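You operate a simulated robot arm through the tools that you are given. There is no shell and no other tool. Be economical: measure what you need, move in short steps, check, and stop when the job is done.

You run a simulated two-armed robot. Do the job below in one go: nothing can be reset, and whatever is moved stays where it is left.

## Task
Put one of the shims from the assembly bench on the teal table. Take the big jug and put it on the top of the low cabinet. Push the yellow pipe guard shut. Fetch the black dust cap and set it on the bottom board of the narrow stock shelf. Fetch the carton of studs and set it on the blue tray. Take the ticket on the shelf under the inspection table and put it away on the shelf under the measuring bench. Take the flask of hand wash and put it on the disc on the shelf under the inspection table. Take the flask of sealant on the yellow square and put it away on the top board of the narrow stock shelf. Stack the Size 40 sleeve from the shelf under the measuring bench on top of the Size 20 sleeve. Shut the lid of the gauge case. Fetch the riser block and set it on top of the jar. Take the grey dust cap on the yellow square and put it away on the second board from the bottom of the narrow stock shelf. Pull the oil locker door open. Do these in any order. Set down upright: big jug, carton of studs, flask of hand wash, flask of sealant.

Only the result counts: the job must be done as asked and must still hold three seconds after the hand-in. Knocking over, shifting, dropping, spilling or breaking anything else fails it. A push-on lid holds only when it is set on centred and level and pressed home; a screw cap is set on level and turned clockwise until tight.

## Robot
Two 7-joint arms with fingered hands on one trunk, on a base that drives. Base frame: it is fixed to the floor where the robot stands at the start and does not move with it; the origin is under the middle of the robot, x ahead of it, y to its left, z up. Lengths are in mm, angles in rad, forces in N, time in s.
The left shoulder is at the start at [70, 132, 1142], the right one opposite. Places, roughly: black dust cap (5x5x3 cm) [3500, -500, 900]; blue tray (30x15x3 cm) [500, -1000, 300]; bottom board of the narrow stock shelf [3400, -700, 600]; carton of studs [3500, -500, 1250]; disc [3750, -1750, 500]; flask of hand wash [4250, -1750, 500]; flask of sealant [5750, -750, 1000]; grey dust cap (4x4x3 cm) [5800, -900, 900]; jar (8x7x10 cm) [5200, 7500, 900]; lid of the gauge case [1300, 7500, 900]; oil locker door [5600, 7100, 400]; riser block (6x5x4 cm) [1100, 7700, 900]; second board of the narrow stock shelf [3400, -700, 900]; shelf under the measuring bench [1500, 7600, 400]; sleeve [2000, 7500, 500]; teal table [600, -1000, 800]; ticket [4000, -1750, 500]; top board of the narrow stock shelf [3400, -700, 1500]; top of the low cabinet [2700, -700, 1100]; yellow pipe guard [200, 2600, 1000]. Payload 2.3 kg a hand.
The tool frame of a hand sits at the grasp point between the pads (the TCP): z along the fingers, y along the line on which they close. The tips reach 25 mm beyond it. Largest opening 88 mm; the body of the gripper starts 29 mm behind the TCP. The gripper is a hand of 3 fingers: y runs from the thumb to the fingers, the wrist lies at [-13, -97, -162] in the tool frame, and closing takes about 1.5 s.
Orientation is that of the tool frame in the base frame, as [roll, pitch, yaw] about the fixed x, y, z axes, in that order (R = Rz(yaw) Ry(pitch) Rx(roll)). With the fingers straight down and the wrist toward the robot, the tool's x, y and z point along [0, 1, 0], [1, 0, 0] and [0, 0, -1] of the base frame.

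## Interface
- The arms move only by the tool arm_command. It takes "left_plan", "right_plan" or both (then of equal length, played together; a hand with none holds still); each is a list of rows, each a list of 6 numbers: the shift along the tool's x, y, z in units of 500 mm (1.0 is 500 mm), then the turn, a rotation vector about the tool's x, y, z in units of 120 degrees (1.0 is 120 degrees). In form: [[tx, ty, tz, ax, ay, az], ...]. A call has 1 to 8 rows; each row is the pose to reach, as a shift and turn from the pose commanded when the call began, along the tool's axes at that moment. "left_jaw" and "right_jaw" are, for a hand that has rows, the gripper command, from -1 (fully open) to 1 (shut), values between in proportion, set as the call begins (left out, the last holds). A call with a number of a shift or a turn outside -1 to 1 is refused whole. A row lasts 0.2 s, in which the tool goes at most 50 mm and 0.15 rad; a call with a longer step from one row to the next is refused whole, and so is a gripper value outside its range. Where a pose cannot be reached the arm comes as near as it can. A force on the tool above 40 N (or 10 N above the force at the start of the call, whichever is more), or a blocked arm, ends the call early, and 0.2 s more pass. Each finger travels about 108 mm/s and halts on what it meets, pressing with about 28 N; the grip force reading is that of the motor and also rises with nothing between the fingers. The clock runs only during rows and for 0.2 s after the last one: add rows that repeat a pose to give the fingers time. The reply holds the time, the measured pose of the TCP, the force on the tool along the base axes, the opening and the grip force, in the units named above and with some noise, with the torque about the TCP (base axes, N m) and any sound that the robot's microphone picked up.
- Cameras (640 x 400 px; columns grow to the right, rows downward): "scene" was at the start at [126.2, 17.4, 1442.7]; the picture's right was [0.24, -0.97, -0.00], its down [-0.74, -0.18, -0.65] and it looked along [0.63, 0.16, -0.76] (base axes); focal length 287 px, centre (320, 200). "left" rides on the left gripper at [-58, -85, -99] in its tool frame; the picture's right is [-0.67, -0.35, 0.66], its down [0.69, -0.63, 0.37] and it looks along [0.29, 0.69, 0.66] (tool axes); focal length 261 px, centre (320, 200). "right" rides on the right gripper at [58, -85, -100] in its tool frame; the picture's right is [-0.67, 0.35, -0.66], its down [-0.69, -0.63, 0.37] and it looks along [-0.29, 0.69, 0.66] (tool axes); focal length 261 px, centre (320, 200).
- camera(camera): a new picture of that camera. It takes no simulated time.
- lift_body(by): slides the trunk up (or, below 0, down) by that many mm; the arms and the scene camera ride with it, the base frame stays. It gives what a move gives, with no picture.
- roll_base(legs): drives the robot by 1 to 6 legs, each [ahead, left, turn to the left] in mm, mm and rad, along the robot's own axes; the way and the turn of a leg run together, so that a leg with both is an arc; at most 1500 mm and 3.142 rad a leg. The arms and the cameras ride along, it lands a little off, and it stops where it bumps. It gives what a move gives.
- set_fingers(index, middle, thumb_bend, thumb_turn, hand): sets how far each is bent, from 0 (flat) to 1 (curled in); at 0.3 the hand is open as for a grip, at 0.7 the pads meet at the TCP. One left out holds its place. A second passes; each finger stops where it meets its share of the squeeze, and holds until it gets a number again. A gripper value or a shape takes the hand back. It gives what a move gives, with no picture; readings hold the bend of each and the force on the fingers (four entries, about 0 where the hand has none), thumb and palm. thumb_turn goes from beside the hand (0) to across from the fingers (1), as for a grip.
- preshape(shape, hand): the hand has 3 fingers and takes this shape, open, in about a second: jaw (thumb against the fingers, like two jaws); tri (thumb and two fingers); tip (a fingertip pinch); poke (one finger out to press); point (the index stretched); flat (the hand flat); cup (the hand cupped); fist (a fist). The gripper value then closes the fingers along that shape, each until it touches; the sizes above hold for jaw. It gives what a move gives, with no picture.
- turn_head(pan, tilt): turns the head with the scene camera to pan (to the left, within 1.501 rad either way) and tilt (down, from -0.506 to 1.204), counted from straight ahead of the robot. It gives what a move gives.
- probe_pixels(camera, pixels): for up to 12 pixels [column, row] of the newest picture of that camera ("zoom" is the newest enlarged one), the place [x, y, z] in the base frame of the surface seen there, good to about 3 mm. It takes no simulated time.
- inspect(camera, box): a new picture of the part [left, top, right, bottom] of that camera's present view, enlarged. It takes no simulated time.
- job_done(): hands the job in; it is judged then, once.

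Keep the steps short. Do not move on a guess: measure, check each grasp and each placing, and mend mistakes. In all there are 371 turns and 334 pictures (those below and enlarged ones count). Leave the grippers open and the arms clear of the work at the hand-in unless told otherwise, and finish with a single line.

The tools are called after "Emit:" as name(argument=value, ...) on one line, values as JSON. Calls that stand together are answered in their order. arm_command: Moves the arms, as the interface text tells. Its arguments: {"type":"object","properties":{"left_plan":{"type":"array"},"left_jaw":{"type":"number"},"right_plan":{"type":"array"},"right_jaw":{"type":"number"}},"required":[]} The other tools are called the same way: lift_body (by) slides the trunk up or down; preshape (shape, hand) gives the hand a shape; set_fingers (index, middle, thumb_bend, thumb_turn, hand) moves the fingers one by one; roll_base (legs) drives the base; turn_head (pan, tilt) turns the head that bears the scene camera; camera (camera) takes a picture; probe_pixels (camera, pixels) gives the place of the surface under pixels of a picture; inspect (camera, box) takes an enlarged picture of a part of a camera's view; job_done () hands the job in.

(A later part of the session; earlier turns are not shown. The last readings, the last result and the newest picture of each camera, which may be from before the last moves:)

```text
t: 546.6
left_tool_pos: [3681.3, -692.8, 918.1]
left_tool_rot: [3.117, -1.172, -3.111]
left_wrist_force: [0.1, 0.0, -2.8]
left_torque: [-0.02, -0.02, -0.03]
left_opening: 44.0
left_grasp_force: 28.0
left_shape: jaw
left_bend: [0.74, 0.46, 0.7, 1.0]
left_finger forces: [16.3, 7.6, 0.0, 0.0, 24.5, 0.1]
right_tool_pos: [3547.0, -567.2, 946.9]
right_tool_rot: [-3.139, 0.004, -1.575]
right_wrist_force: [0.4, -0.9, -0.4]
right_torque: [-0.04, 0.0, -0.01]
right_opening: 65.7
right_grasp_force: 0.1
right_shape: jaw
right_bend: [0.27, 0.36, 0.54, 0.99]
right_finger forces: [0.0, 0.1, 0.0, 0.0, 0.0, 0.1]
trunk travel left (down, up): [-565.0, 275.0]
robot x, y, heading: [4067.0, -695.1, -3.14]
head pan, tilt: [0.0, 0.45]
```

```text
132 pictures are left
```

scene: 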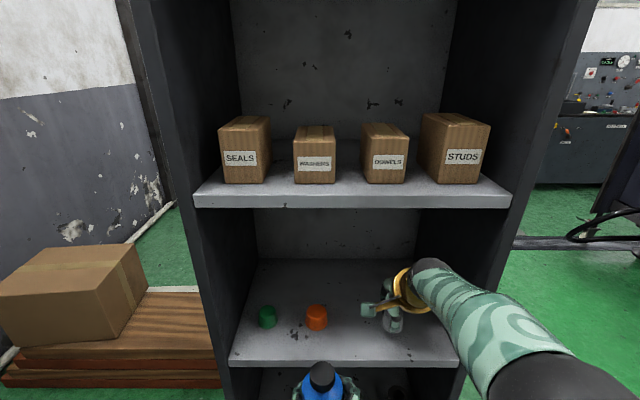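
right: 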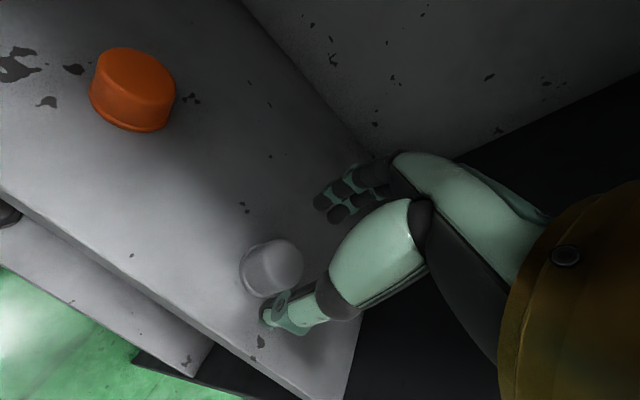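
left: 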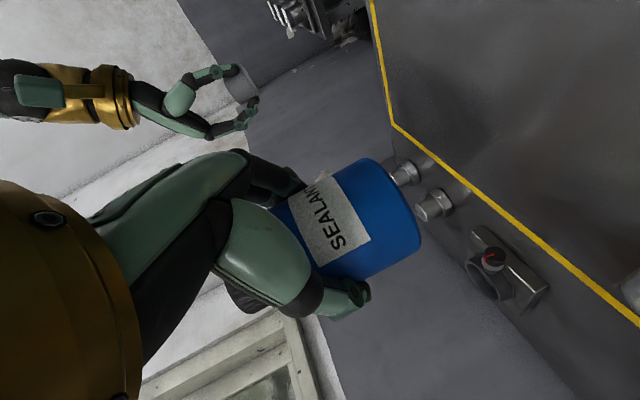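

The grey cap is on the second board. I'll back out, raise the trunk fully, and raise the flask toward the top board.

Emit:
roll_base(legs=[[-300, 0, 0]])

Emit:
lift_body(by=272)

Emit:
arm_command(left_plan=[[0.085, 0, -0.036, 0, 0, 0], [0.17, 0, -0.072, 0, 0, 0], [0.256, 0, -0.108, 0, 0, 0], [0.341, 0, -0.144, 0, 0, 0], [0.426, 0, -0.18, 0, 0, 0], [0.511, 0, -0.215, 0, 0, 0], [0.597, 0, -0.251, 0, 0, 0], [0.682, 0, -0.287, 0, 0, 0]])

Emit:
turn_head(pan=0.0, tilt=0.15)

Emit:
camera(camera="scene")

```text
t: 548.7
left_tool_pos: [3982.1, -691.4, 919.8]
left_tool_rot: [3.118, -1.173, -3.107]
left_wrist_force: [0.0, -0.6, -2.6]
left_torque: [0.04, 0.02, 0.0]
left_opening: 43.9
left_grasp_force: 28.0
left_shape: jaw
left_bend: [0.74, 0.46, 0.71, 1.0]
left_finger forces: [16.3, 7.6, 0.1, 0.0, 24.5, 0.1]
right_tool_pos: [3847.4, -566.3, 946.6]
right_tool_rot: [-3.14, 0.003, -1.575]
right_wrist_force: [0.4, 0.3, 0.0]
right_torque: [0.02, 0.01, 0.01]
right_opening: 65.8
right_grasp_force: 0.1
right_shape: jaw
right_bend: [0.27, 0.36, 0.54, 0.99]
right_finger forces: [0.0, 0.0, 0.0, 0.0, 0.1, 0.0]
trunk travel left (down, up): [-565.0, 275.0]
robot x, y, heading: [4368.0, -692.5, -3.14]
head pan, tilt: [0.0, 0.45]
```

```text
t: 551.5
left_tool_pos: [3981.2, -691.4, 1190.3]
left_tool_rot: [3.123, -1.172, -3.115]
left_wrist_force: [-0.1, 0.4, -1.7]
left_torque: [0.03, -0.01, 0.0]
left_opening: 44.1
left_grasp_force: 28.0
left_shape: jaw
left_bend: [0.74, 0.46, 0.71, 1.0]
left_finger forces: [16.2, 7.5, 0.1, 0.0, 24.5, 0.0]
right_tool_pos: [3846.9, -565.3, 1218.4]
right_tool_rot: [-3.141, 0.004, -1.575]
right_wrist_force: [0.5, -0.6, 0.0]
right_torque: [-0.02, -0.01, -0.03]
right_opening: 65.6
right_grasp_force: 0.0
right_shape: jaw
right_bend: [0.27, 0.36, 0.54, 0.99]
right_finger forces: [0.0, 0.0, 0.1, 0.0, 0.0, 0.0]
trunk travel left (down, up): [-837.0, 3.0]
robot x, y, heading: [4372.0, -695.8, -3.134]
head pan, tilt: [0.0, 0.45]
```

```text
t: 553.3
left_tool_pos: [3982.4, -694.3, 1560.1]
left_tool_rot: [3.126, -1.172, -3.12]
left_wrist_force: [-0.1, -0.6, -1.8]
left_torque: [-0.01, 0.01, -0.03]
left_opening: 43.5
left_grasp_force: 27.9
left_shape: jaw
left_bend: [0.74, 0.46, 0.71, 1.0]
left_finger forces: [16.3, 7.3, 0.0, 0.0, 24.5, 0.1]
right_tool_pos: [3848.0, -565.1, 1218.0]
right_tool_rot: [-3.141, 0.001, -1.577]
right_wrist_force: [-0.3, 0.0, 0.4]
right_torque: [-0.03, 0.0, 0.01]
right_opening: 65.5
right_grasp_force: 0.0
right_shape: jaw
right_bend: [0.27, 0.36, 0.54, 0.99]
right_finger forces: [0.0, 0.1, 0.0, 0.0, 0.0, 0.1]
trunk travel left (down, up): [-837.0, 3.0]
robot x, y, heading: [4369.5, -693.9, -3.134]
head pan, tilt: [0.0, 0.45]
```

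```text
t: 554.1
left_tool_pos: [3981.0, -695.8, 1558.1]
left_tool_rot: [3.127, -1.173, -3.118]
left_wrist_force: [0.1, -0.9, -2.2]
left_torque: [-0.03, -0.01, -0.05]
left_opening: 44.0
left_grasp_force: 27.7
left_shape: jaw
left_bend: [0.74, 0.46, 0.71, 1.0]
left_finger forces: [16.3, 7.3, 0.1, 0.0, 24.4, 0.0]
right_tool_pos: [3849.2, -566.0, 1219.8]
right_tool_rot: [-3.141, 0.001, -1.576]
right_wrist_force: [-0.2, 0.4, -0.5]
right_torque: [-0.01, 0.01, -0.02]
right_opening: 65.6
right_grasp_force: 0.0
right_shape: jaw
right_bend: [0.27, 0.36, 0.54, 0.99]
right_finger forces: [0.0, 0.0, 0.0, 0.0, 0.0, 0.0]
trunk travel left (down, up): [-837.0, 3.0]
robot x, y, heading: [4367.8, -692.9, -3.139]
head pan, tilt: [0.0, 0.15]
```

```text
131 pictures are left
```

scene: 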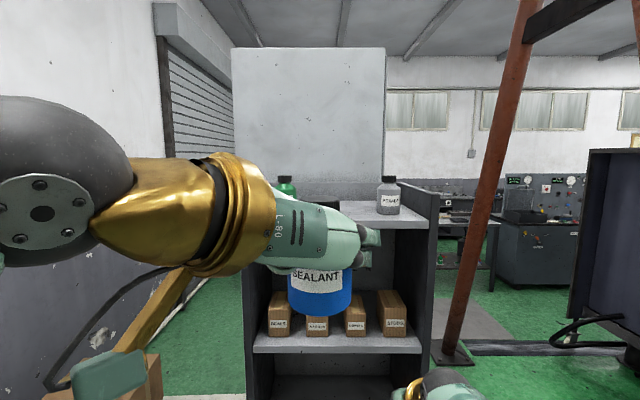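

Emit:
probe_pixels(camera="scene", pixels=[[360, 212], [400, 217], [360, 222], [387, 205], [300, 190], [388, 190], [410, 222], [355, 205]])

Emit:
inspect(camera="scene", box=[230, 150, 450, 340])

```text
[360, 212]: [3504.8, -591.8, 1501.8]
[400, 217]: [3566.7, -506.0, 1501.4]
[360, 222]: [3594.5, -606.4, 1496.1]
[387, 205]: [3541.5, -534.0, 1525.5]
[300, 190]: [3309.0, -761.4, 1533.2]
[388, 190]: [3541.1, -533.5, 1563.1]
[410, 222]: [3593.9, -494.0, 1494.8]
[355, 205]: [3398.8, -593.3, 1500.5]
```

```text
2.11 times, centred on (340, 245) of scene
```

zoom: 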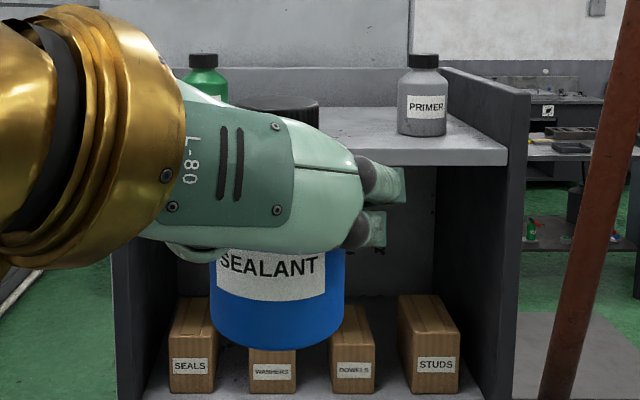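

The board top is at 1501.5, so clearance is 11 mm. I'll raise the flask 18 mm and retract the right arm before driving in.

Emit:
arm_command(left_plan=[[0.017, 0, -0.007, 0, 0, 0], [0.033, 0, -0.014, 0, 0, 0], [0.033, 0, -0.014, 0, 0, 0], [0.033, 0, -0.014, 0, 0, 0], [0.033, 0, -0.014, 0, 0, 0], [0.033, 0, -0.014, 0, 0, 0], [0.033, 0, -0.014, 0, 0, 0]], right_plan=[[0, -0.085, 0, 0, 0, 0], [0, -0.17, 0, 0, 0, 0], [0, -0.255, 0, 0, 0, 0], [0, -0.34, 0, 0, 0, 0], [0, -0.425, 0, 0, 0, 0], [-0.04, -0.5, 0, 0, 0, 0], [-0.08, -0.56, 0, 0, 0, 0]])

Emit:
roll_base(legs=[[0, -36, 0], [340, 0, 0]])

Emit:
camera(camera="scene")

Emit:
camera(camera="left")

```text
t: 555.7
left_tool_pos: [3983.1, -688.1, 1578.1]
left_tool_rot: [3.134, -1.175, -3.125]
left_wrist_force: [-0.4, 0.5, -2.0]
left_torque: [0.02, -0.03, 0.02]
left_opening: 43.5
left_grasp_force: 27.9
left_shape: jaw
left_bend: [0.74, 0.46, 0.71, 1.0]
left_finger forces: [16.2, 7.4, 0.0, 0.0, 24.3, 0.1]
right_tool_pos: [4095.4, -527.3, 1263.2]
right_tool_rot: [3.139, -0.001, -1.575]
right_wrist_force: [-0.3, 0.7, 0.2]
right_torque: [-0.03, -0.02, -0.02]
right_opening: 66.0
right_grasp_force: 0.0
right_shape: jaw
right_bend: [0.27, 0.36, 0.54, 0.99]
right_finger forces: [0.1, 0.1, 0.0, 0.0, 0.1, 0.0]
right hand out of reach, approached as far as the arm can: row 3, 4, 5, 6, 7
trunk travel left (down, up): [-837.0, 3.0]
robot x, y, heading: [4366.8, -692.0, -3.137]
head pan, tilt: [0.0, 0.15]
```

```text
t: 558.3
left_tool_pos: [3646.5, -659.2, 1579.9]
left_tool_rot: [3.124, -1.177, -3.115]
left_wrist_force: [0.0, -0.1, -2.3]
left_torque: [-0.01, -0.02, 0.02]
left_opening: 43.8
left_grasp_force: 27.9
left_shape: jaw
left_bend: [0.74, 0.46, 0.71, 1.0]
left_finger forces: [16.2, 7.4, 0.0, 0.1, 24.4, 0.1]
right_tool_pos: [3757.1, -495.2, 1263.3]
right_tool_rot: [3.14, 0.002, -1.577]
right_wrist_force: [0.6, 0.7, -0.6]
right_torque: [-0.04, 0.03, 0.01]
right_opening: 66.2
right_grasp_force: 0.1
right_shape: jaw
right_bend: [0.27, 0.36, 0.54, 0.99]
right_finger forces: [0.1, 0.0, 0.0, 0.0, 0.1, 0.0]
trunk travel left (down, up): [-837.0, 3.0]
robot x, y, heading: [4032.3, -659.0, -3.141]
head pan, tilt: [0.0, 0.15]
```

```text
129 pictures are left
```

scene: 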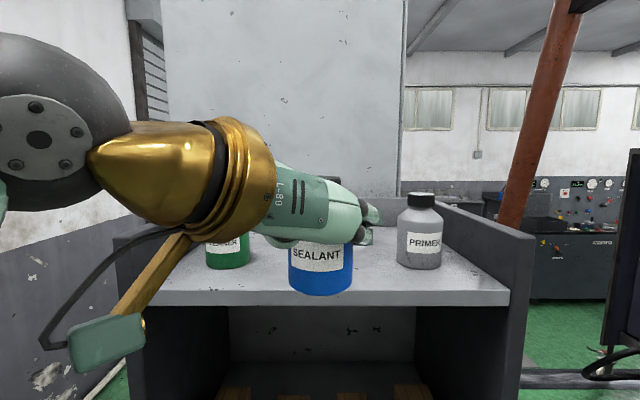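

```text
128 pictures are left
```

left: 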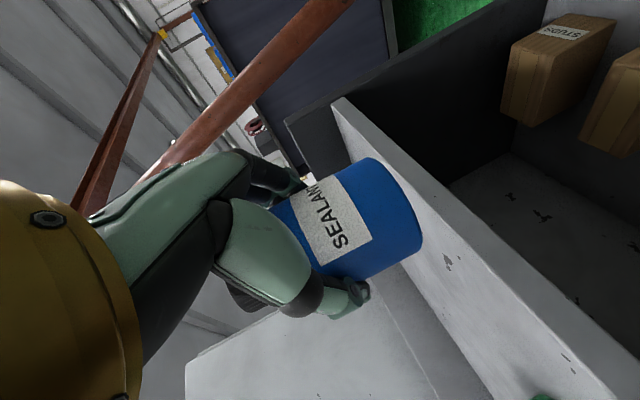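

Clear of the board by about 33 mm. I'll drive in 98 mm, then lower with the trunk.

Emit:
roll_base(legs=[[97, 0, 0]])

Emit:
lift_body(by=-24)

Emit:
camera(camera="scene")

Emit:
lift_body(by=-6)

```text
t: 559.5
left_tool_pos: [3558.0, -660.3, 1581.9]
left_tool_rot: [3.115, -1.18, -3.109]
left_wrist_force: [0.3, 0.1, -2.3]
left_torque: [-0.01, -0.02, 0.02]
left_opening: 43.6
left_grasp_force: 28.2
left_shape: jaw
left_bend: [0.74, 0.46, 0.71, 1.0]
left_finger forces: [16.2, 7.5, 0.0, 0.1, 24.4, 0.0]
right_tool_pos: [3668.8, -495.8, 1265.2]
right_tool_rot: [3.136, 0.004, -1.579]
right_wrist_force: [0.4, 0.1, 0.3]
right_torque: [-0.02, 0.04, 0.02]
right_opening: 65.8
right_grasp_force: 0.0
right_shape: jaw
right_bend: [0.27, 0.36, 0.54, 0.99]
right_finger forces: [0.0, 0.1, 0.0, 0.1, 0.0, 0.1]
trunk travel left (down, up): [-837.0, 3.0]
robot x, y, heading: [3934.3, -657.9, -3.137]
head pan, tilt: [0.0, 0.15]
```

```text
t: 560.2
left_tool_pos: [3550.4, -658.8, 1554.0]
left_tool_rot: [3.119, -1.175, -3.112]
left_wrist_force: [0.2, -0.5, -2.8]
left_torque: [-0.04, 0.01, 0.0]
left_opening: 43.5
left_grasp_force: 27.9
left_shape: jaw
left_bend: [0.74, 0.46, 0.71, 1.0]
left_finger forces: [16.2, 7.5, 0.0, 0.0, 24.3, 0.0]
right_tool_pos: [3662.6, -497.7, 1239.1]
right_tool_rot: [-3.141, 0.005, -1.577]
right_wrist_force: [0.2, -0.8, 0.7]
right_torque: [0.01, 0.0, 0.02]
right_opening: 65.7
right_grasp_force: 0.1
right_shape: jaw
right_bend: [0.27, 0.36, 0.54, 0.99]
right_finger forces: [0.1, 0.1, 0.1, 0.0, 0.1, 0.0]
trunk travel left (down, up): [-813.0, 27.0]
robot x, y, heading: [3931.1, -657.4, -3.135]
head pan, tilt: [0.0, 0.15]
```

```text
127 pictures are left
```

scene: 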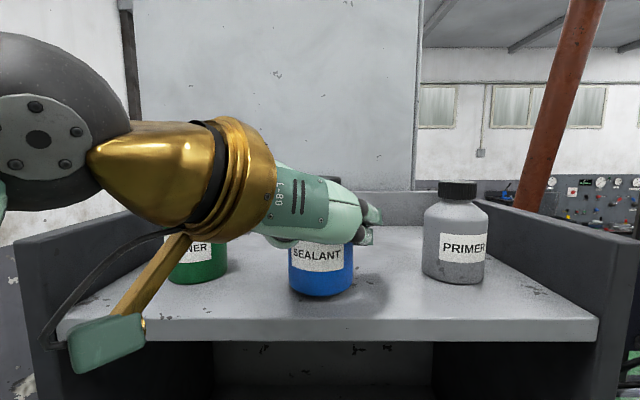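

```text
t: 560.7
left_tool_pos: [3549.8, -659.4, 1548.0]
left_tool_rot: [3.118, -1.175, -3.111]
left_wrist_force: [0.6, -0.9, -1.7]
left_torque: [0.01, -0.01, 0.03]
left_opening: 43.4
left_grasp_force: 27.4
left_shape: jaw
left_bend: [0.74, 0.46, 0.71, 1.0]
left_finger forces: [16.1, 7.6, 0.1, 0.1, 24.5, 0.0]
right_tool_pos: [3661.3, -496.7, 1231.9]
right_tool_rot: [-3.139, 0.002, -1.579]
right_wrist_force: [1.0, 1.1, 0.0]
right_torque: [-0.03, 0.02, 0.0]
right_opening: 65.8
right_grasp_force: 0.0
right_shape: jaw
right_bend: [0.27, 0.36, 0.54, 0.99]
right_finger forces: [0.0, 0.1, 0.1, 0.0, 0.0, 0.0]
trunk travel left (down, up): [-807.0, 33.0]
robot x, y, heading: [3934.8, -658.9, -3.14]
head pan, tilt: [0.0, 0.15]
```

Emit:
lift_body(by=-2)

Emit:
arm_command(left_plan=[[0, 0, 0, 0, 0, 0], [0, 0, 0, 0, 0, 0], [0, 0, 0, 0, 0, 0], [0, 0, 0, 0, 0, 0]], left_jaw=-0.6)

Emit:
roll_base(legs=[[-250, 0, 0]])

Emit:
camera(camera="scene")

```text
t: 561.2
left_tool_pos: [3548.5, -659.5, 1547.2]
left_tool_rot: [3.118, -1.173, -3.111]
left_wrist_force: [-1.2, -0.1, 3.3]
left_torque: [0.06, 0.05, 0.0]
left_opening: 43.7
left_grasp_force: 27.8
left_shape: jaw
left_bend: [0.74, 0.46, 0.71, 1.0]
left_finger forces: [16.2, 8.5, 0.1, 0.0, 24.7, 0.0]
right_tool_pos: [3661.4, -496.2, 1231.5]
right_tool_rot: [-3.138, 0.004, -1.579]
right_wrist_force: [0.2, -1.2, -0.2]
right_torque: [0.05, -0.01, -0.01]
right_opening: 66.1
right_grasp_force: 0.1
right_shape: jaw
right_bend: [0.27, 0.36, 0.54, 0.99]
right_finger forces: [0.0, 0.0, 0.1, 0.1, 0.0, 0.0]
trunk travel left (down, up): [-805.0, 35.0]
robot x, y, heading: [3933.5, -655.5, -3.137]
head pan, tilt: [0.0, 0.15]
```

```text
t: 562.2
left_tool_pos: [3548.7, -660.8, 1546.9]
left_tool_rot: [3.12, -1.176, -3.112]
left_wrist_force: [0.0, -0.1, -0.2]
left_torque: [0.01, 0.02, 0.03]
left_opening: 70.2
left_grasp_force: 0.1
left_shape: jaw
left_bend: [0.27, 0.34, 0.49, 0.99]
left_finger forces: [0.0, 0.0, 0.0, 0.0, 0.0, 0.1]
right_tool_pos: [3659.9, -496.0, 1230.2]
right_tool_rot: [3.14, 0.002, -1.577]
right_wrist_force: [-0.4, -0.1, 1.1]
right_torque: [0.0, 0.02, -0.04]
right_opening: 66.0
right_grasp_force: 0.0
right_shape: jaw
right_bend: [0.27, 0.36, 0.54, 0.99]
right_finger forces: [0.0, 0.0, 0.0, 0.0, 0.0, 0.0]
trunk travel left (down, up): [-805.0, 35.0]
robot x, y, heading: [3933.3, -658.8, -3.139]
head pan, tilt: [0.0, 0.15]
```

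```text
t: 564.1
left_tool_pos: [3791.2, -658.3, 1544.3]
left_tool_rot: [3.123, -1.17, -3.119]
left_wrist_force: [-0.3, 0.8, -0.8]
left_torque: [-0.02, -0.02, -0.02]
left_opening: 70.5
left_grasp_force: 0.0
left_shape: jaw
left_bend: [0.27, 0.34, 0.49, 0.99]
left_finger forces: [0.0, 0.1, 0.1, 0.0, 0.0, 0.0]
right_tool_pos: [3905.0, -495.1, 1229.5]
right_tool_rot: [-3.137, 0.002, -1.58]
right_wrist_force: [-0.2, 0.2, -0.1]
right_torque: [-0.04, -0.01, 0.04]
right_opening: 65.9
right_grasp_force: 0.0
right_shape: jaw
right_bend: [0.27, 0.36, 0.54, 0.99]
right_finger forces: [0.0, 0.1, 0.0, 0.0, 0.0, 0.0]
trunk travel left (down, up): [-805.0, 35.0]
robot x, y, heading: [4183.4, -659.1, -3.139]
head pan, tilt: [0.0, 0.15]
```

```text
126 pictures are left
```

scene: 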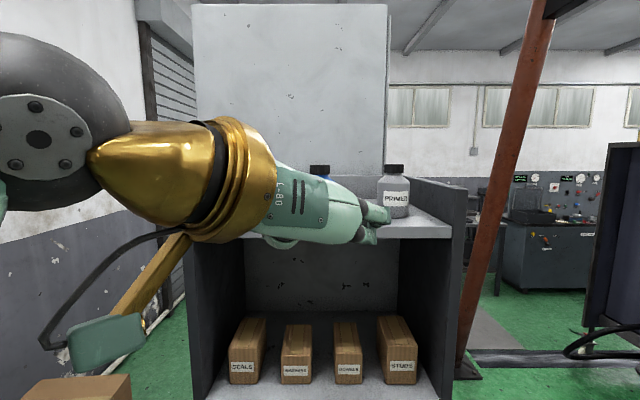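

The sealant flask stands on the top board. I'll bring the left arm down and turn toward the inspection table.

Emit:
arm_command(left_plan=[[-0.085, 0, 0.036, 0, 0, 0], [-0.17, 0, 0.072, 0, 0, 0], [-0.256, 0, 0.108, 0, 0, 0], [-0.341, 0, 0.144, 0, 0, 0], [-0.426, 0, 0.18, 0, 0, 0], [-0.511, 0, 0.215, 0, 0, 0], [-0.597, 0, 0.251, 0, 0, 0], [-0.65, 0, 0.28, 0, 0, 0]])

Emit:
roll_base(legs=[[-50, 0, 0], [0, 0, 1.571], [200, 0, 0]])

Emit:
lift_body(by=-400)

Emit:
turn_head(pan=0.0, tilt=0.5)

Emit:
camera(camera="scene")

```text
t: 565.9
left_tool_pos: [3792.0, -655.6, 1191.4]
left_tool_rot: [3.122, -1.173, -3.115]
left_wrist_force: [-0.6, 0.2, 0.0]
left_torque: [0.0, -0.02, -0.02]
left_opening: 70.3
left_grasp_force: 0.1
left_shape: jaw
left_bend: [0.27, 0.34, 0.49, 0.99]
left_finger forces: [0.0, 0.0, 0.0, 0.0, 0.0, 0.0]
right_tool_pos: [3908.0, -496.1, 1229.8]
right_tool_rot: [-3.141, 0.003, -1.579]
right_wrist_force: [-0.2, 0.2, -0.3]
right_torque: [-0.02, -0.02, 0.01]
right_opening: 65.8
right_grasp_force: 0.0
right_shape: jaw
right_bend: [0.27, 0.36, 0.54, 0.99]
right_finger forces: [0.1, 0.0, 0.0, 0.1, 0.0, 0.0]
trunk travel left (down, up): [-805.0, 35.0]
robot x, y, heading: [4180.6, -660.1, -3.14]
head pan, tilt: [0.0, 0.15]
```

```text
t: 571.9
left_tool_pos: [4250.7, -1242.1, 1194.3]
left_tool_rot: [3.118, -1.176, -1.509]
left_wrist_force: [-0.4, 0.3, -0.2]
left_torque: [-0.01, 0.03, 0.0]
left_opening: 70.1
left_grasp_force: 0.0
left_shape: jaw
left_bend: [0.27, 0.34, 0.49, 0.99]
left_finger forces: [0.0, 0.1, 0.0, 0.1, 0.1, 0.0]
right_tool_pos: [4085.8, -1131.8, 1232.6]
right_tool_rot: [3.14, 0.002, 0.024]
right_wrist_force: [-0.4, -0.4, 0.4]
right_torque: [0.01, -0.05, 0.01]
right_opening: 66.0
right_grasp_force: 0.1
right_shape: jaw
right_bend: [0.27, 0.36, 0.54, 0.99]
right_finger forces: [0.1, 0.0, 0.0, 0.1, 0.1, 0.1]
trunk travel left (down, up): [-805.0, 35.0]
robot x, y, heading: [4238.1, -857.5, -1.531]
head pan, tilt: [0.0, 0.15]
```

```text
t: 575.7
left_tool_pos: [4250.6, -1245.7, 792.2]
left_tool_rot: [3.117, -1.175, -1.508]
left_wrist_force: [0.0, 1.0, 0.8]
left_torque: [-0.02, 0.02, -0.02]
left_opening: 70.2
left_grasp_force: 0.0
left_shape: jaw
left_bend: [0.27, 0.34, 0.49, 0.99]
left_finger forces: [0.0, 0.0, 0.1, 0.1, 0.0, 0.0]
right_tool_pos: [4085.1, -1133.4, 831.2]
right_tool_rot: [-3.14, 0.002, 0.025]
right_wrist_force: [0.6, -0.6, 0.1]
right_torque: [-0.04, 0.02, -0.01]
right_opening: 66.1
right_grasp_force: 0.0
right_shape: jaw
right_bend: [0.27, 0.36, 0.54, 0.99]
right_finger forces: [0.0, 0.0, 0.0, 0.1, 0.0, 0.1]
trunk travel left (down, up): [-405.0, 435.0]
robot x, y, heading: [4240.2, -856.7, -1.534]
head pan, tilt: [0.0, 0.15]
```

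```text
t: 576.5
left_tool_pos: [4250.4, -1244.4, 793.0]
left_tool_rot: [3.12, -1.174, -1.509]
left_wrist_force: [0.1, 0.4, -0.1]
left_torque: [0.02, 0.01, -0.01]
left_opening: 70.2
left_grasp_force: 0.0
left_shape: jaw
left_bend: [0.27, 0.34, 0.49, 0.99]
left_finger forces: [0.0, 0.0, 0.1, 0.0, 0.0, 0.1]
right_tool_pos: [4085.5, -1134.9, 831.8]
right_tool_rot: [-3.141, 0.003, 0.023]
right_wrist_force: [-0.3, 0.0, -0.3]
right_torque: [-0.06, -0.05, 0.0]
right_opening: 65.8
right_grasp_force: 0.1
right_shape: jaw
right_bend: [0.27, 0.36, 0.54, 0.99]
right_finger forces: [0.0, 0.0, 0.0, 0.0, 0.1, 0.0]
trunk travel left (down, up): [-405.0, 435.0]
robot x, y, heading: [4241.1, -853.9, -1.534]
head pan, tilt: [0.0, 0.499]
```

```text
125 pictures are left
```

scene: 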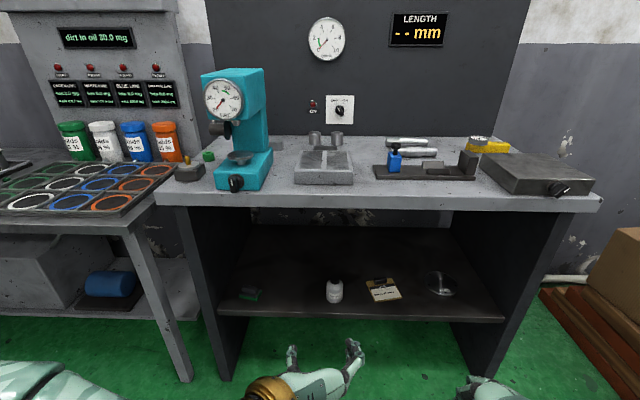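

Emit:
inspect(camera="scene", box=[220, 240, 500, 330])

Emit:
inspect(camera="scene", box=[310, 260, 470, 320])

Emit:
probe_pixels(camera="zoom", pixels=[[98, 90], [98, 120], [98, 160], [75, 140], [122, 140], [280, 150], [230, 110], [350, 160], [260, 85], [520, 120], [480, 130], [560, 100]])

Emit:
probe_pixels(camera="scene", pixels=[[300, 311], [450, 312], [350, 318], [350, 195], [350, 205], [200, 190], [590, 200]])

```text
2.29 times, centred on (360, 285) of scene
```

zoom: 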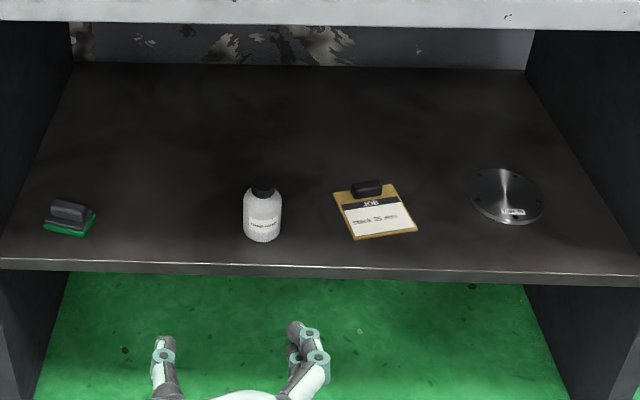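

```text
4.00 times, centred on (390, 290) of scene
```

zoom: 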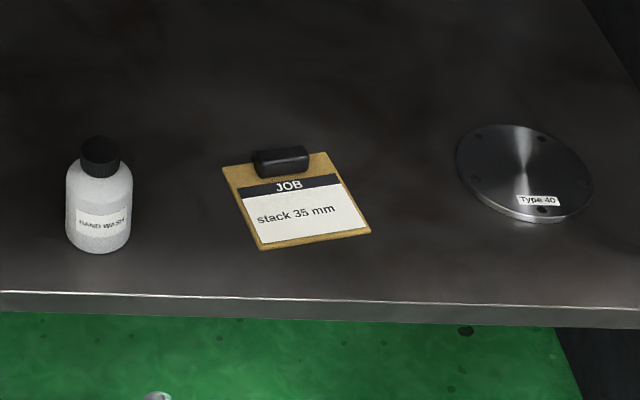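

```text
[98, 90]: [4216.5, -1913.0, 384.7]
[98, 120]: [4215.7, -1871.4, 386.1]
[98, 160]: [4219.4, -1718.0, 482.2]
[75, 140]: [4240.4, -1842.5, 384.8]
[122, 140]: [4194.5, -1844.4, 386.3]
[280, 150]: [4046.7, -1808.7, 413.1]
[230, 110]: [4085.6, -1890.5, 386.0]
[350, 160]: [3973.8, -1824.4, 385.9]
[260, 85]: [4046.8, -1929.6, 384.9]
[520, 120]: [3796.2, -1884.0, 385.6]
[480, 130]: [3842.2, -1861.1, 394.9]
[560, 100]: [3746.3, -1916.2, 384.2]
```

```text
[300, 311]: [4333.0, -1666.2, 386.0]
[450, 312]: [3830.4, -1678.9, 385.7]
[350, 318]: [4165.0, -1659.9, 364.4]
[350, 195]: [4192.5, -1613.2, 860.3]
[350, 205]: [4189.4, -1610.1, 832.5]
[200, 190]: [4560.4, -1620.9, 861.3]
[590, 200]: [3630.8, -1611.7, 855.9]
```

Emit:
probe_pixels(camera="zoom", pixels=[[100, 143], [100, 200], [70, 210], [130, 210], [100, 248], [282, 160], [260, 165], [305, 158], [300, 215], [265, 248], [370, 232], [525, 170]])

Emit:
probe_pixels(camera="zoom", pixels=[[457, 150], [593, 190], [520, 125], [540, 218], [222, 168], [330, 155], [480, 180], [560, 190]])

```text
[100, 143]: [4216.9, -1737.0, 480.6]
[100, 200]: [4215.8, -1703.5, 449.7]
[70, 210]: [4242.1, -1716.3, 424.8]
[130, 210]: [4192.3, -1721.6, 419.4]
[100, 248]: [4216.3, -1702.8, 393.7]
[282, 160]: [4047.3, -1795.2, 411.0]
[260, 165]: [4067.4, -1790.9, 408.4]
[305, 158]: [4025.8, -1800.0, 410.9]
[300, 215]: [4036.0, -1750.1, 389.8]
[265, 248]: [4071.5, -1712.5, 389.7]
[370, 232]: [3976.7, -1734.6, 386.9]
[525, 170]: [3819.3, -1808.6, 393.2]
```

```text
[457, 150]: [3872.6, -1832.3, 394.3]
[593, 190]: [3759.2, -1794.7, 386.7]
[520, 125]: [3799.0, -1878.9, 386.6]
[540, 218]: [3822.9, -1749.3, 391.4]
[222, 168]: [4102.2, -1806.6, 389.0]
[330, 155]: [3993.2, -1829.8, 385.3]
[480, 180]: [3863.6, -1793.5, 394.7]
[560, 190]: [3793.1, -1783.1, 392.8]
```

Flask at (4216,-1729), ticket board with black clip at (4047,-1797), and disc centred at (3817,-1814), top 394. I'll lower the trunk and approach the flask with the left hand.

Emit:
lift_body(by=-250)

Emit:
roll_base(legs=[[340, -30, -0.037]])

Emit:
arm_command(left_plan=[[-0.05, 0, 0.021, 0, 0, 0], [-0.1, 0, 0.042, 0, 0, 0], [-0.15, 0, 0.063, 0, 0, 0], [-0.205, 0, 0.086, 0, 0, 0]])

Emit:
camera(camera="left")

Emit:
camera(camera="scene")

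```text
t: 579.1
left_tool_pos: [4250.5, -1244.2, 541.9]
left_tool_rot: [3.122, -1.173, -1.511]
left_wrist_force: [-0.1, -0.1, 0.3]
left_torque: [-0.01, -0.01, 0.01]
left_opening: 70.3
left_grasp_force: 0.1
left_shape: jaw
left_bend: [0.27, 0.34, 0.49, 0.99]
left_finger forces: [0.1, 0.0, 0.0, 0.0, 0.1, 0.0]
right_tool_pos: [4085.1, -1133.7, 581.0]
right_tool_rot: [-3.139, 0.004, 0.024]
right_wrist_force: [-0.4, -0.7, 0.4]
right_torque: [0.02, 0.0, -0.01]
right_opening: 65.9
right_grasp_force: 0.1
right_shape: jaw
right_bend: [0.27, 0.36, 0.54, 0.99]
right_finger forces: [0.1, 0.0, 0.1, 0.1, 0.0, 0.0]
trunk travel left (down, up): [-155.0, 685.0]
robot x, y, heading: [4238.4, -856.2, -1.536]
head pan, tilt: [0.0, 0.499]
```

```text
t: 581.4
left_tool_pos: [4212.2, -1585.4, 541.4]
left_tool_rot: [3.12, -1.173, -1.544]
left_wrist_force: [-1.1, -0.1, -0.2]
left_torque: [0.02, 0.03, 0.02]
left_opening: 69.9
left_grasp_force: 0.0
left_shape: jaw
left_bend: [0.27, 0.34, 0.49, 0.99]
left_finger forces: [0.0, 0.0, 0.1, 0.0, 0.1, 0.0]
right_tool_pos: [4052.5, -1469.3, 581.5]
right_tool_rot: [-3.14, 0.004, -0.012]
right_wrist_force: [-0.5, 0.1, -0.8]
right_torque: [-0.04, -0.01, -0.02]
right_opening: 65.7
right_grasp_force: 0.0
right_shape: jaw
right_bend: [0.27, 0.36, 0.54, 0.99]
right_finger forces: [0.0, 0.0, 0.1, 0.1, 0.1, 0.0]
trunk travel left (down, up): [-155.0, 685.0]
robot x, y, heading: [4217.4, -1196.6, -1.574]
head pan, tilt: [0.0, 0.499]
```

```text
t: 582.4
left_tool_pos: [4211.8, -1586.5, 506.3]
left_tool_rot: [3.124, -1.171, -1.55]
left_wrist_force: [0.6, -0.7, 0.4]
left_torque: [-0.05, -0.01, 0.0]
left_opening: 70.2
left_grasp_force: 0.1
left_shape: jaw
left_bend: [0.27, 0.34, 0.49, 0.99]
left_finger forces: [0.0, 0.1, 0.1, 0.1, 0.0, 0.0]
left hand out of reach, approached as far as the arm can: row 2, 3, 4
right_tool_pos: [4051.4, -1468.1, 579.9]
right_tool_rot: [-3.139, 0.003, -0.01]
right_wrist_force: [0.1, -0.2, 0.1]
right_torque: [-0.03, 0.01, 0.02]
right_opening: 65.8
right_grasp_force: 0.0
right_shape: jaw
right_bend: [0.27, 0.36, 0.54, 0.99]
right_finger forces: [0.0, 0.0, 0.1, 0.1, 0.1, 0.1]
trunk travel left (down, up): [-155.0, 685.0]
robot x, y, heading: [4212.5, -1195.6, -1.567]
head pan, tilt: [0.0, 0.499]
```

```text
122 pictures are left
```

left: 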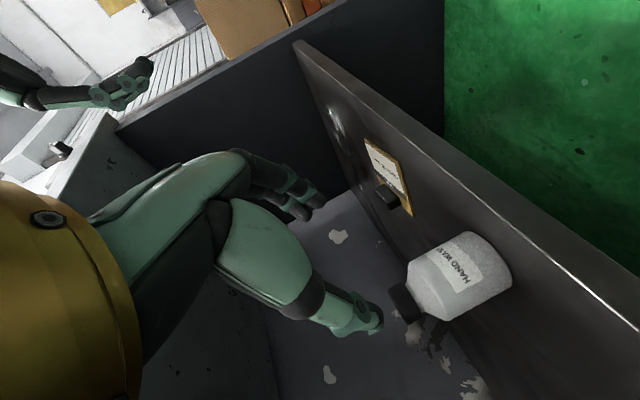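

```text
121 pictures are left
```

scene: 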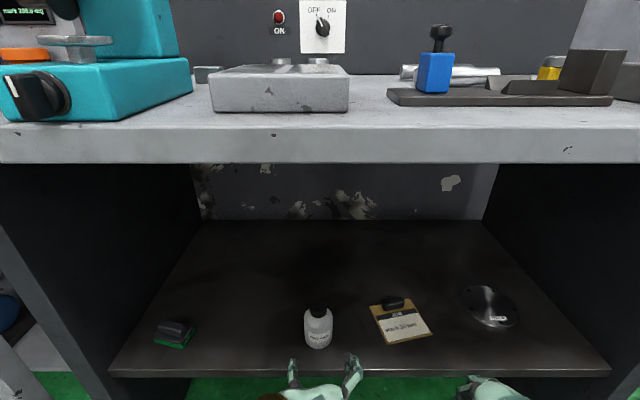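

I'll lower the trunk 75 mm, extend the arm 60 mm forward, and drive in the remaining distance.

Emit:
lift_body(by=-75)

Emit:
arm_command(left_plan=[[0.02, 0, 0.05, 0, 0, 0], [0.046, 0, 0.11, 0, 0, 0], [0.046, 0, 0.11, 0, 0, 0]], left_jaw=-0.8)

Emit:
camera(camera="left")

Emit:
probe_pixels(camera="left", pixels=[[440, 270], [470, 300], [420, 310], [430, 240], [400, 290], [460, 260]])

```text
t: 583.5
left_tool_pos: [4212.5, -1585.6, 430.0]
left_tool_rot: [3.12, -1.172, -1.545]
left_wrist_force: [0.7, -0.5, 0.6]
left_torque: [0.01, 0.0, -0.02]
left_opening: 70.1
left_grasp_force: 0.0
left_shape: jaw
left_bend: [0.27, 0.34, 0.49, 0.99]
left_finger forces: [0.1, 0.1, 0.1, 0.0, 0.0, 0.0]
right_tool_pos: [4051.1, -1468.8, 505.9]
right_tool_rot: [-3.14, 0.005, -0.011]
right_wrist_force: [-0.1, 0.8, 0.7]
right_torque: [0.0, 0.01, 0.01]
right_opening: 66.2
right_grasp_force: 0.1
right_shape: jaw
right_bend: [0.27, 0.36, 0.54, 0.99]
right_finger forces: [0.0, 0.0, 0.0, 0.1, 0.0, 0.0]
trunk travel left (down, up): [-80.0, 760.0]
robot x, y, heading: [4215.7, -1196.4, -1.576]
head pan, tilt: [0.0, 0.499]
```

```text
t: 584.3
left_tool_pos: [4211.4, -1645.3, 431.6]
left_tool_rot: [3.117, -1.173, -1.543]
left_wrist_force: [0.2, 0.0, 0.3]
left_torque: [-0.01, 0.01, -0.02]
left_opening: 79.3
left_grasp_force: 0.0
left_shape: jaw
left_bend: [0.29, 0.32, 0.33, 0.98]
left_finger forces: [0.0, 0.1, 0.0, 0.0, 0.1, 0.1]
right_tool_pos: [4051.8, -1469.6, 506.5]
right_tool_rot: [-3.141, 0.004, -0.012]
right_wrist_force: [0.2, 0.2, -0.2]
right_torque: [-0.03, -0.01, 0.05]
right_opening: 66.0
right_grasp_force: 0.1
right_shape: jaw
right_bend: [0.27, 0.36, 0.54, 0.99]
right_finger forces: [0.0, 0.0, 0.0, 0.0, 0.0, 0.1]
trunk travel left (down, up): [-80.0, 760.0]
robot x, y, heading: [4215.1, -1195.4, -1.572]
head pan, tilt: [0.0, 0.499]
```

```text
120 pictures are left
```

left: 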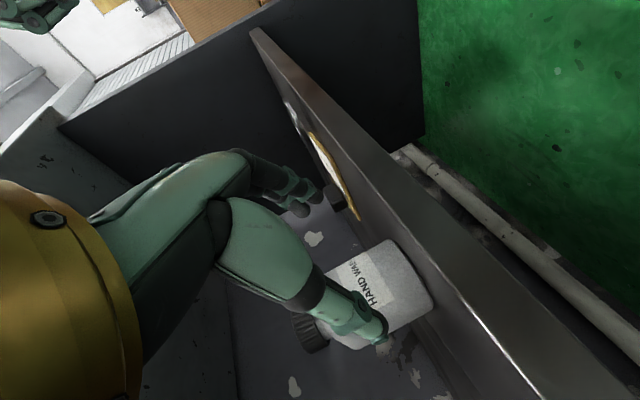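

```text
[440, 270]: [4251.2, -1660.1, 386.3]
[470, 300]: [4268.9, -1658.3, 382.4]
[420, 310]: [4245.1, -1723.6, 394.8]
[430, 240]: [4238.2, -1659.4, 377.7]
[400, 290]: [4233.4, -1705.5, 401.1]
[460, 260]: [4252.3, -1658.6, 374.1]
```

Emit:
roll_base(legs=[[76, 5, 0]])

Emit:
camera(camera="left")

```text
t: 585.3
left_tool_pos: [4217.6, -1721.0, 432.8]
left_tool_rot: [3.118, -1.173, -1.545]
left_wrist_force: [-0.3, -0.9, 0.4]
left_torque: [-0.01, 0.01, 0.0]
left_opening: 79.2
left_grasp_force: 0.1
left_shape: jaw
left_bend: [0.29, 0.32, 0.33, 0.98]
left_finger forces: [0.0, 0.0, 0.0, 0.1, 0.0, 0.0]
right_tool_pos: [4056.5, -1547.3, 506.2]
right_tool_rot: [-3.138, 0.004, -0.009]
right_wrist_force: [0.4, 0.4, 0.2]
right_torque: [-0.03, -0.02, -0.01]
right_opening: 65.8
right_grasp_force: 0.2
right_shape: jaw
right_bend: [0.27, 0.36, 0.54, 0.99]
right_finger forces: [0.0, 0.1, 0.1, 0.1, 0.0, 0.0]
trunk travel left (down, up): [-80.0, 760.0]
robot x, y, heading: [4219.2, -1271.7, -1.573]
head pan, tilt: [0.0, 0.499]
```

```text
119 pictures are left
```

left: 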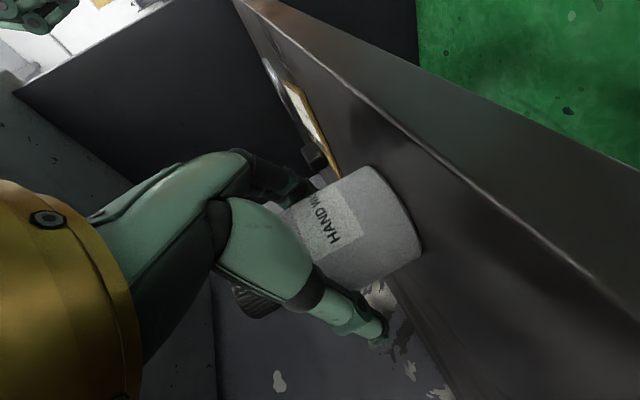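

The flask is between the fingers. I'll grip and lift 60 mm.

Emit:
arm_command(left_plan=[[0, 0, 0, 0, 0, 0], [0, 0, 0, 0, 0, 0], [0, 0, 0, 0, 0, 0], [0, 0, 0, 0, 0, 0], [0, 0, 0, 0, 0, 0], [0, 0, 0, 0, 0, 0]], left_jaw=0.6)

Emit:
lift_body(by=60)

Emit:
roll_base(legs=[[0, -400, 0]])

Emit:
camera(camera="left")

Emit:
camera(camera="scene")

```text
t: 586.7
left_tool_pos: [4216.5, -1720.9, 432.2]
left_tool_rot: [3.117, -1.173, -1.544]
left_wrist_force: [0.8, -1.3, -0.4]
left_torque: [0.01, -0.01, 0.0]
left_opening: 47.3
left_grasp_force: 27.8
left_shape: jaw
left_bend: [0.74, 0.44, 0.67, 1.0]
left_finger forces: [16.0, 8.6, 0.0, 0.1, 25.6, 0.0]
right_tool_pos: [4056.9, -1546.0, 505.2]
right_tool_rot: [-3.14, 0.002, -0.01]
right_wrist_force: [0.3, 0.3, 0.5]
right_torque: [-0.03, -0.02, 0.02]
right_opening: 65.7
right_grasp_force: 0.2
right_shape: jaw
right_bend: [0.27, 0.36, 0.54, 0.99]
right_finger forces: [0.1, 0.1, 0.0, 0.1, 0.1, 0.0]
trunk travel left (down, up): [-80.0, 760.0]
robot x, y, heading: [4219.3, -1275.4, -1.575]
head pan, tilt: [0.0, 0.499]
```

```text
t: 587.7
left_tool_pos: [4216.4, -1720.5, 492.5]
left_tool_rot: [3.117, -1.174, -1.542]
left_wrist_force: [-0.2, -0.9, -1.9]
left_torque: [0.02, -0.02, -0.03]
left_opening: 47.0
left_grasp_force: 28.2
left_shape: jaw
left_bend: [0.74, 0.44, 0.67, 1.0]
left_finger forces: [16.0, 8.5, 0.0, 0.0, 25.8, 0.0]
right_tool_pos: [4056.6, -1546.1, 565.5]
right_tool_rot: [-3.14, 0.001, -0.009]
right_wrist_force: [-0.8, 0.6, -0.3]
right_torque: [0.03, -0.04, -0.02]
right_opening: 66.1
right_grasp_force: 0.0
right_shape: jaw
right_bend: [0.27, 0.36, 0.54, 0.99]
right_finger forces: [0.1, 0.1, 0.0, 0.1, 0.0, 0.0]
trunk travel left (down, up): [-140.0, 700.0]
robot x, y, heading: [4220.3, -1273.3, -1.57]
head pan, tilt: [0.0, 0.499]
```

```text
t: 590.2
left_tool_pos: [3817.7, -1720.2, 492.4]
left_tool_rot: [3.122, -1.172, -1.552]
left_wrist_force: [0.5, 0.5, -2.3]
left_torque: [0.02, 0.0, 0.02]
left_opening: 47.5
left_grasp_force: 28.1
left_shape: jaw
left_bend: [0.74, 0.44, 0.67, 1.0]
left_finger forces: [16.3, 8.5, 0.0, 0.0, 25.7, 0.0]
right_tool_pos: [3658.8, -1545.1, 567.0]
right_tool_rot: [-3.139, 0.002, -0.013]
right_wrist_force: [0.0, 0.4, 0.1]
right_torque: [0.0, 0.01, 0.01]
right_opening: 66.2
right_grasp_force: 0.1
right_shape: jaw
right_bend: [0.27, 0.36, 0.54, 0.99]
right_finger forces: [0.0, 0.1, 0.1, 0.0, 0.0, 0.1]
trunk travel left (down, up): [-140.0, 700.0]
robot x, y, heading: [3823.9, -1271.1, -1.57]
head pan, tilt: [0.0, 0.499]
```

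```text
118 pictures are left
```

left: 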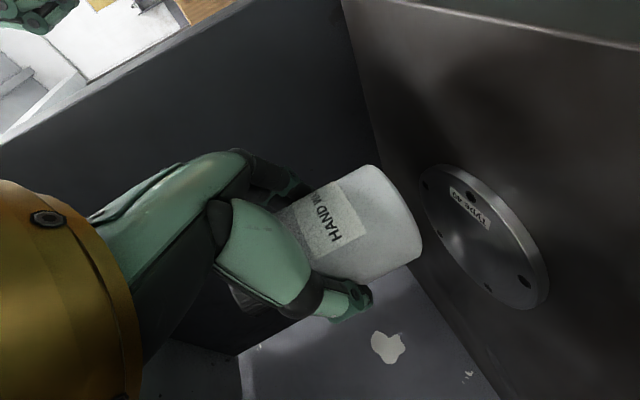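

```text
117 pictures are left
```

scene: 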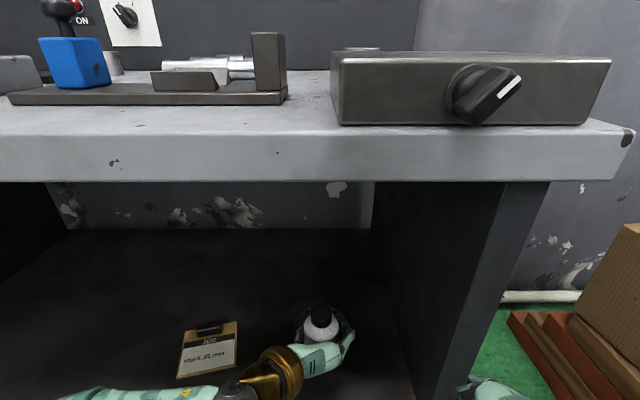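

Emit:
probe_pixels(camera="left", pixels=[[420, 180], [445, 167], [540, 300], [550, 275], [490, 240], [430, 210], [520, 300], [520, 205]])

Emit:
arm_command(left_plan=[[0.02, 0, 0.045, 0, 0, 0], [0.04, 0, 0.09, 0, 0, 0], [0.067, 0, 0.16, 0, 0, 0], [0.067, 0, 0.16, 0, 0, 0]])

Emit:
camera(camera="left")

```text
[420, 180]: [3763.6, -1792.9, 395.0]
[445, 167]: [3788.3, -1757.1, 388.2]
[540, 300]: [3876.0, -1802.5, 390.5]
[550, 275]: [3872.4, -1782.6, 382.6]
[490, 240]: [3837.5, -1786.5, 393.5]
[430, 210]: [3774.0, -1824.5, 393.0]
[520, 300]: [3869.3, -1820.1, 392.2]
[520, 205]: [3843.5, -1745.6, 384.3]
```

```text
t: 591.2
left_tool_pos: [3818.0, -1808.5, 491.6]
left_tool_rot: [3.12, -1.172, -1.549]
left_wrist_force: [-1.0, 0.7, -1.7]
left_torque: [-0.01, -0.03, -0.02]
left_opening: 47.3
left_grasp_force: 27.9
left_shape: jaw
left_bend: [0.74, 0.44, 0.67, 1.0]
left_finger forces: [16.3, 8.4, 0.0, 0.0, 25.6, 0.0]
right_tool_pos: [3656.5, -1544.1, 564.9]
right_tool_rot: [-3.141, 0.002, -0.011]
right_wrist_force: [0.1, 0.2, -1.2]
right_torque: [0.01, -0.04, -0.05]
right_opening: 65.6
right_grasp_force: 0.0
right_shape: jaw
right_bend: [0.27, 0.36, 0.54, 0.99]
right_finger forces: [0.0, 0.0, 0.0, 0.0, 0.0, 0.0]
trunk travel left (down, up): [-140.0, 700.0]
robot x, y, heading: [3822.9, -1272.6, -1.581]
head pan, tilt: [0.0, 0.499]
```

```text
116 pictures are left
```

left: 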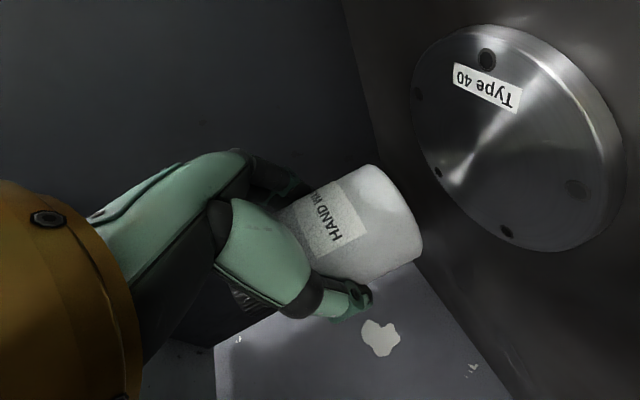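

The disc centre is (3820,-1802), so the flask is 13 mm too deep. I'll correct and lower.

Emit:
arm_command(left_plan=[[-0.01, -0.004, -0.024, 0, 0, 0], [-0.01, -0.004, -0.024, 0, 0, 0]])

Emit:
lift_body(by=-44)

Emit:
camera(camera="left")

Emit:
lift_body(by=-5)

```text
t: 591.8
left_tool_pos: [3819.6, -1795.6, 490.7]
left_tool_rot: [3.12, -1.173, -1.549]
left_wrist_force: [-0.1, 1.1, -1.6]
left_torque: [0.02, 0.0, 0.04]
left_opening: 47.2
left_grasp_force: 27.9
left_shape: jaw
left_bend: [0.74, 0.44, 0.67, 1.0]
left_finger forces: [16.3, 8.4, 0.0, 0.0, 25.6, 0.1]
right_tool_pos: [3659.1, -1544.2, 566.0]
right_tool_rot: [-3.139, 0.002, -0.013]
right_wrist_force: [-0.5, 0.0, -0.3]
right_torque: [0.0, 0.0, -0.01]
right_opening: 65.7
right_grasp_force: 0.0
right_shape: jaw
right_bend: [0.27, 0.36, 0.54, 0.99]
right_finger forces: [0.0, 0.0, 0.1, 0.0, 0.1, 0.0]
trunk travel left (down, up): [-140.0, 700.0]
robot x, y, heading: [3823.9, -1271.9, -1.572]
head pan, tilt: [0.0, 0.499]
```

```text
t: 592.7
left_tool_pos: [3819.9, -1795.3, 446.5]
left_tool_rot: [3.12, -1.174, -1.547]
left_wrist_force: [0.3, 0.1, -2.3]
left_torque: [0.02, 0.01, 0.01]
left_opening: 47.1
left_grasp_force: 27.9
left_shape: jaw
left_bend: [0.74, 0.44, 0.67, 1.0]
left_finger forces: [16.2, 8.4, 0.0, 0.1, 25.6, 0.0]
right_tool_pos: [3658.4, -1544.9, 519.8]
right_tool_rot: [-3.14, 0.004, -0.013]
right_wrist_force: [-0.6, 0.3, 0.2]
right_torque: [0.02, -0.01, -0.02]
right_opening: 65.8
right_grasp_force: 0.2
right_shape: jaw
right_bend: [0.27, 0.36, 0.54, 0.99]
right_finger forces: [0.0, 0.1, 0.0, 0.1, 0.0, 0.1]
trunk travel left (down, up): [-96.0, 744.0]
robot x, y, heading: [3820.1, -1270.7, -1.574]
head pan, tilt: [0.0, 0.499]
```

```text
115 pictures are left
```

left: 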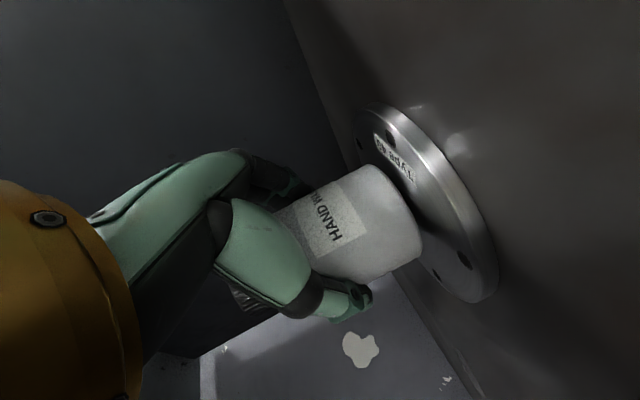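

```text
t: 593.2
left_tool_pos: [3819.6, -1794.5, 442.8]
left_tool_rot: [3.118, -1.173, -1.547]
left_wrist_force: [-0.8, -0.1, -2.3]
left_torque: [-0.01, 0.02, -0.02]
left_opening: 47.3
left_grasp_force: 28.3
left_shape: jaw
left_bend: [0.74, 0.44, 0.67, 1.0]
left_finger forces: [16.2, 8.4, 0.0, 0.1, 25.6, 0.0]
right_tool_pos: [3659.1, -1545.3, 516.9]
right_tool_rot: [-3.139, 0.002, -0.011]
right_wrist_force: [0.4, 0.3, -0.7]
right_torque: [0.02, 0.02, -0.01]
right_opening: 66.0
right_grasp_force: 0.1
right_shape: jaw
right_bend: [0.27, 0.36, 0.54, 0.99]
right_finger forces: [0.0, 0.1, 0.1, 0.1, 0.0, 0.0]
trunk travel left (down, up): [-91.0, 749.0]
robot x, y, heading: [3822.4, -1269.9, -1.572]
head pan, tilt: [0.0, 0.499]
```

Emit:
lift_body(by=-2.5)

Emit:
lift_body(by=-1.5)

```text
t: 593.7
left_tool_pos: [3819.3, -1794.4, 440.4]
left_tool_rot: [3.116, -1.173, -1.545]
left_wrist_force: [0.4, 0.9, -1.9]
left_torque: [0.0, 0.01, 0.01]
left_opening: 46.8
left_grasp_force: 27.9
left_shape: jaw
left_bend: [0.74, 0.44, 0.67, 1.0]
left_finger forces: [16.0, 8.9, 0.0, 0.1, 25.7, 0.0]
right_tool_pos: [3656.8, -1544.9, 514.8]
right_tool_rot: [-3.14, 0.002, -0.011]
right_wrist_force: [-0.5, 0.2, 0.0]
right_torque: [0.01, -0.02, 0.02]
right_opening: 66.1
right_grasp_force: 0.1
right_shape: jaw
right_bend: [0.27, 0.36, 0.54, 0.99]
right_finger forces: [0.0, 0.1, 0.1, 0.1, 0.0, 0.0]
trunk travel left (down, up): [-88.0, 752.0]
robot x, y, heading: [3821.9, -1269.0, -1.577]
head pan, tilt: [0.0, 0.499]
```

```text
t: 594.2
left_tool_pos: [3820.0, -1794.6, 439.6]
left_tool_rot: [3.12, -1.174, -1.547]
left_wrist_force: [-0.1, 0.0, 1.9]
left_torque: [-0.03, 0.04, -0.01]
left_opening: 47.3
left_grasp_force: 28.4
left_shape: jaw
left_bend: [0.74, 0.44, 0.67, 1.0]
left_finger forces: [16.2, 9.1, 0.0, 0.0, 26.0, 0.1]
right_tool_pos: [3658.1, -1544.2, 513.7]
right_tool_rot: [-3.141, 0.001, -0.011]
right_wrist_force: [0.1, -0.1, 0.6]
right_torque: [0.04, -0.01, -0.01]
right_opening: 65.9
right_grasp_force: 0.0
right_shape: jaw
right_bend: [0.27, 0.36, 0.54, 0.99]
right_finger forces: [0.1, 0.1, 0.0, 0.0, 0.0, 0.0]
trunk travel left (down, up): [-87.0, 753.0]
robot x, y, heading: [3819.1, -1271.2, -1.573]
head pan, tilt: [0.0, 0.499]
```

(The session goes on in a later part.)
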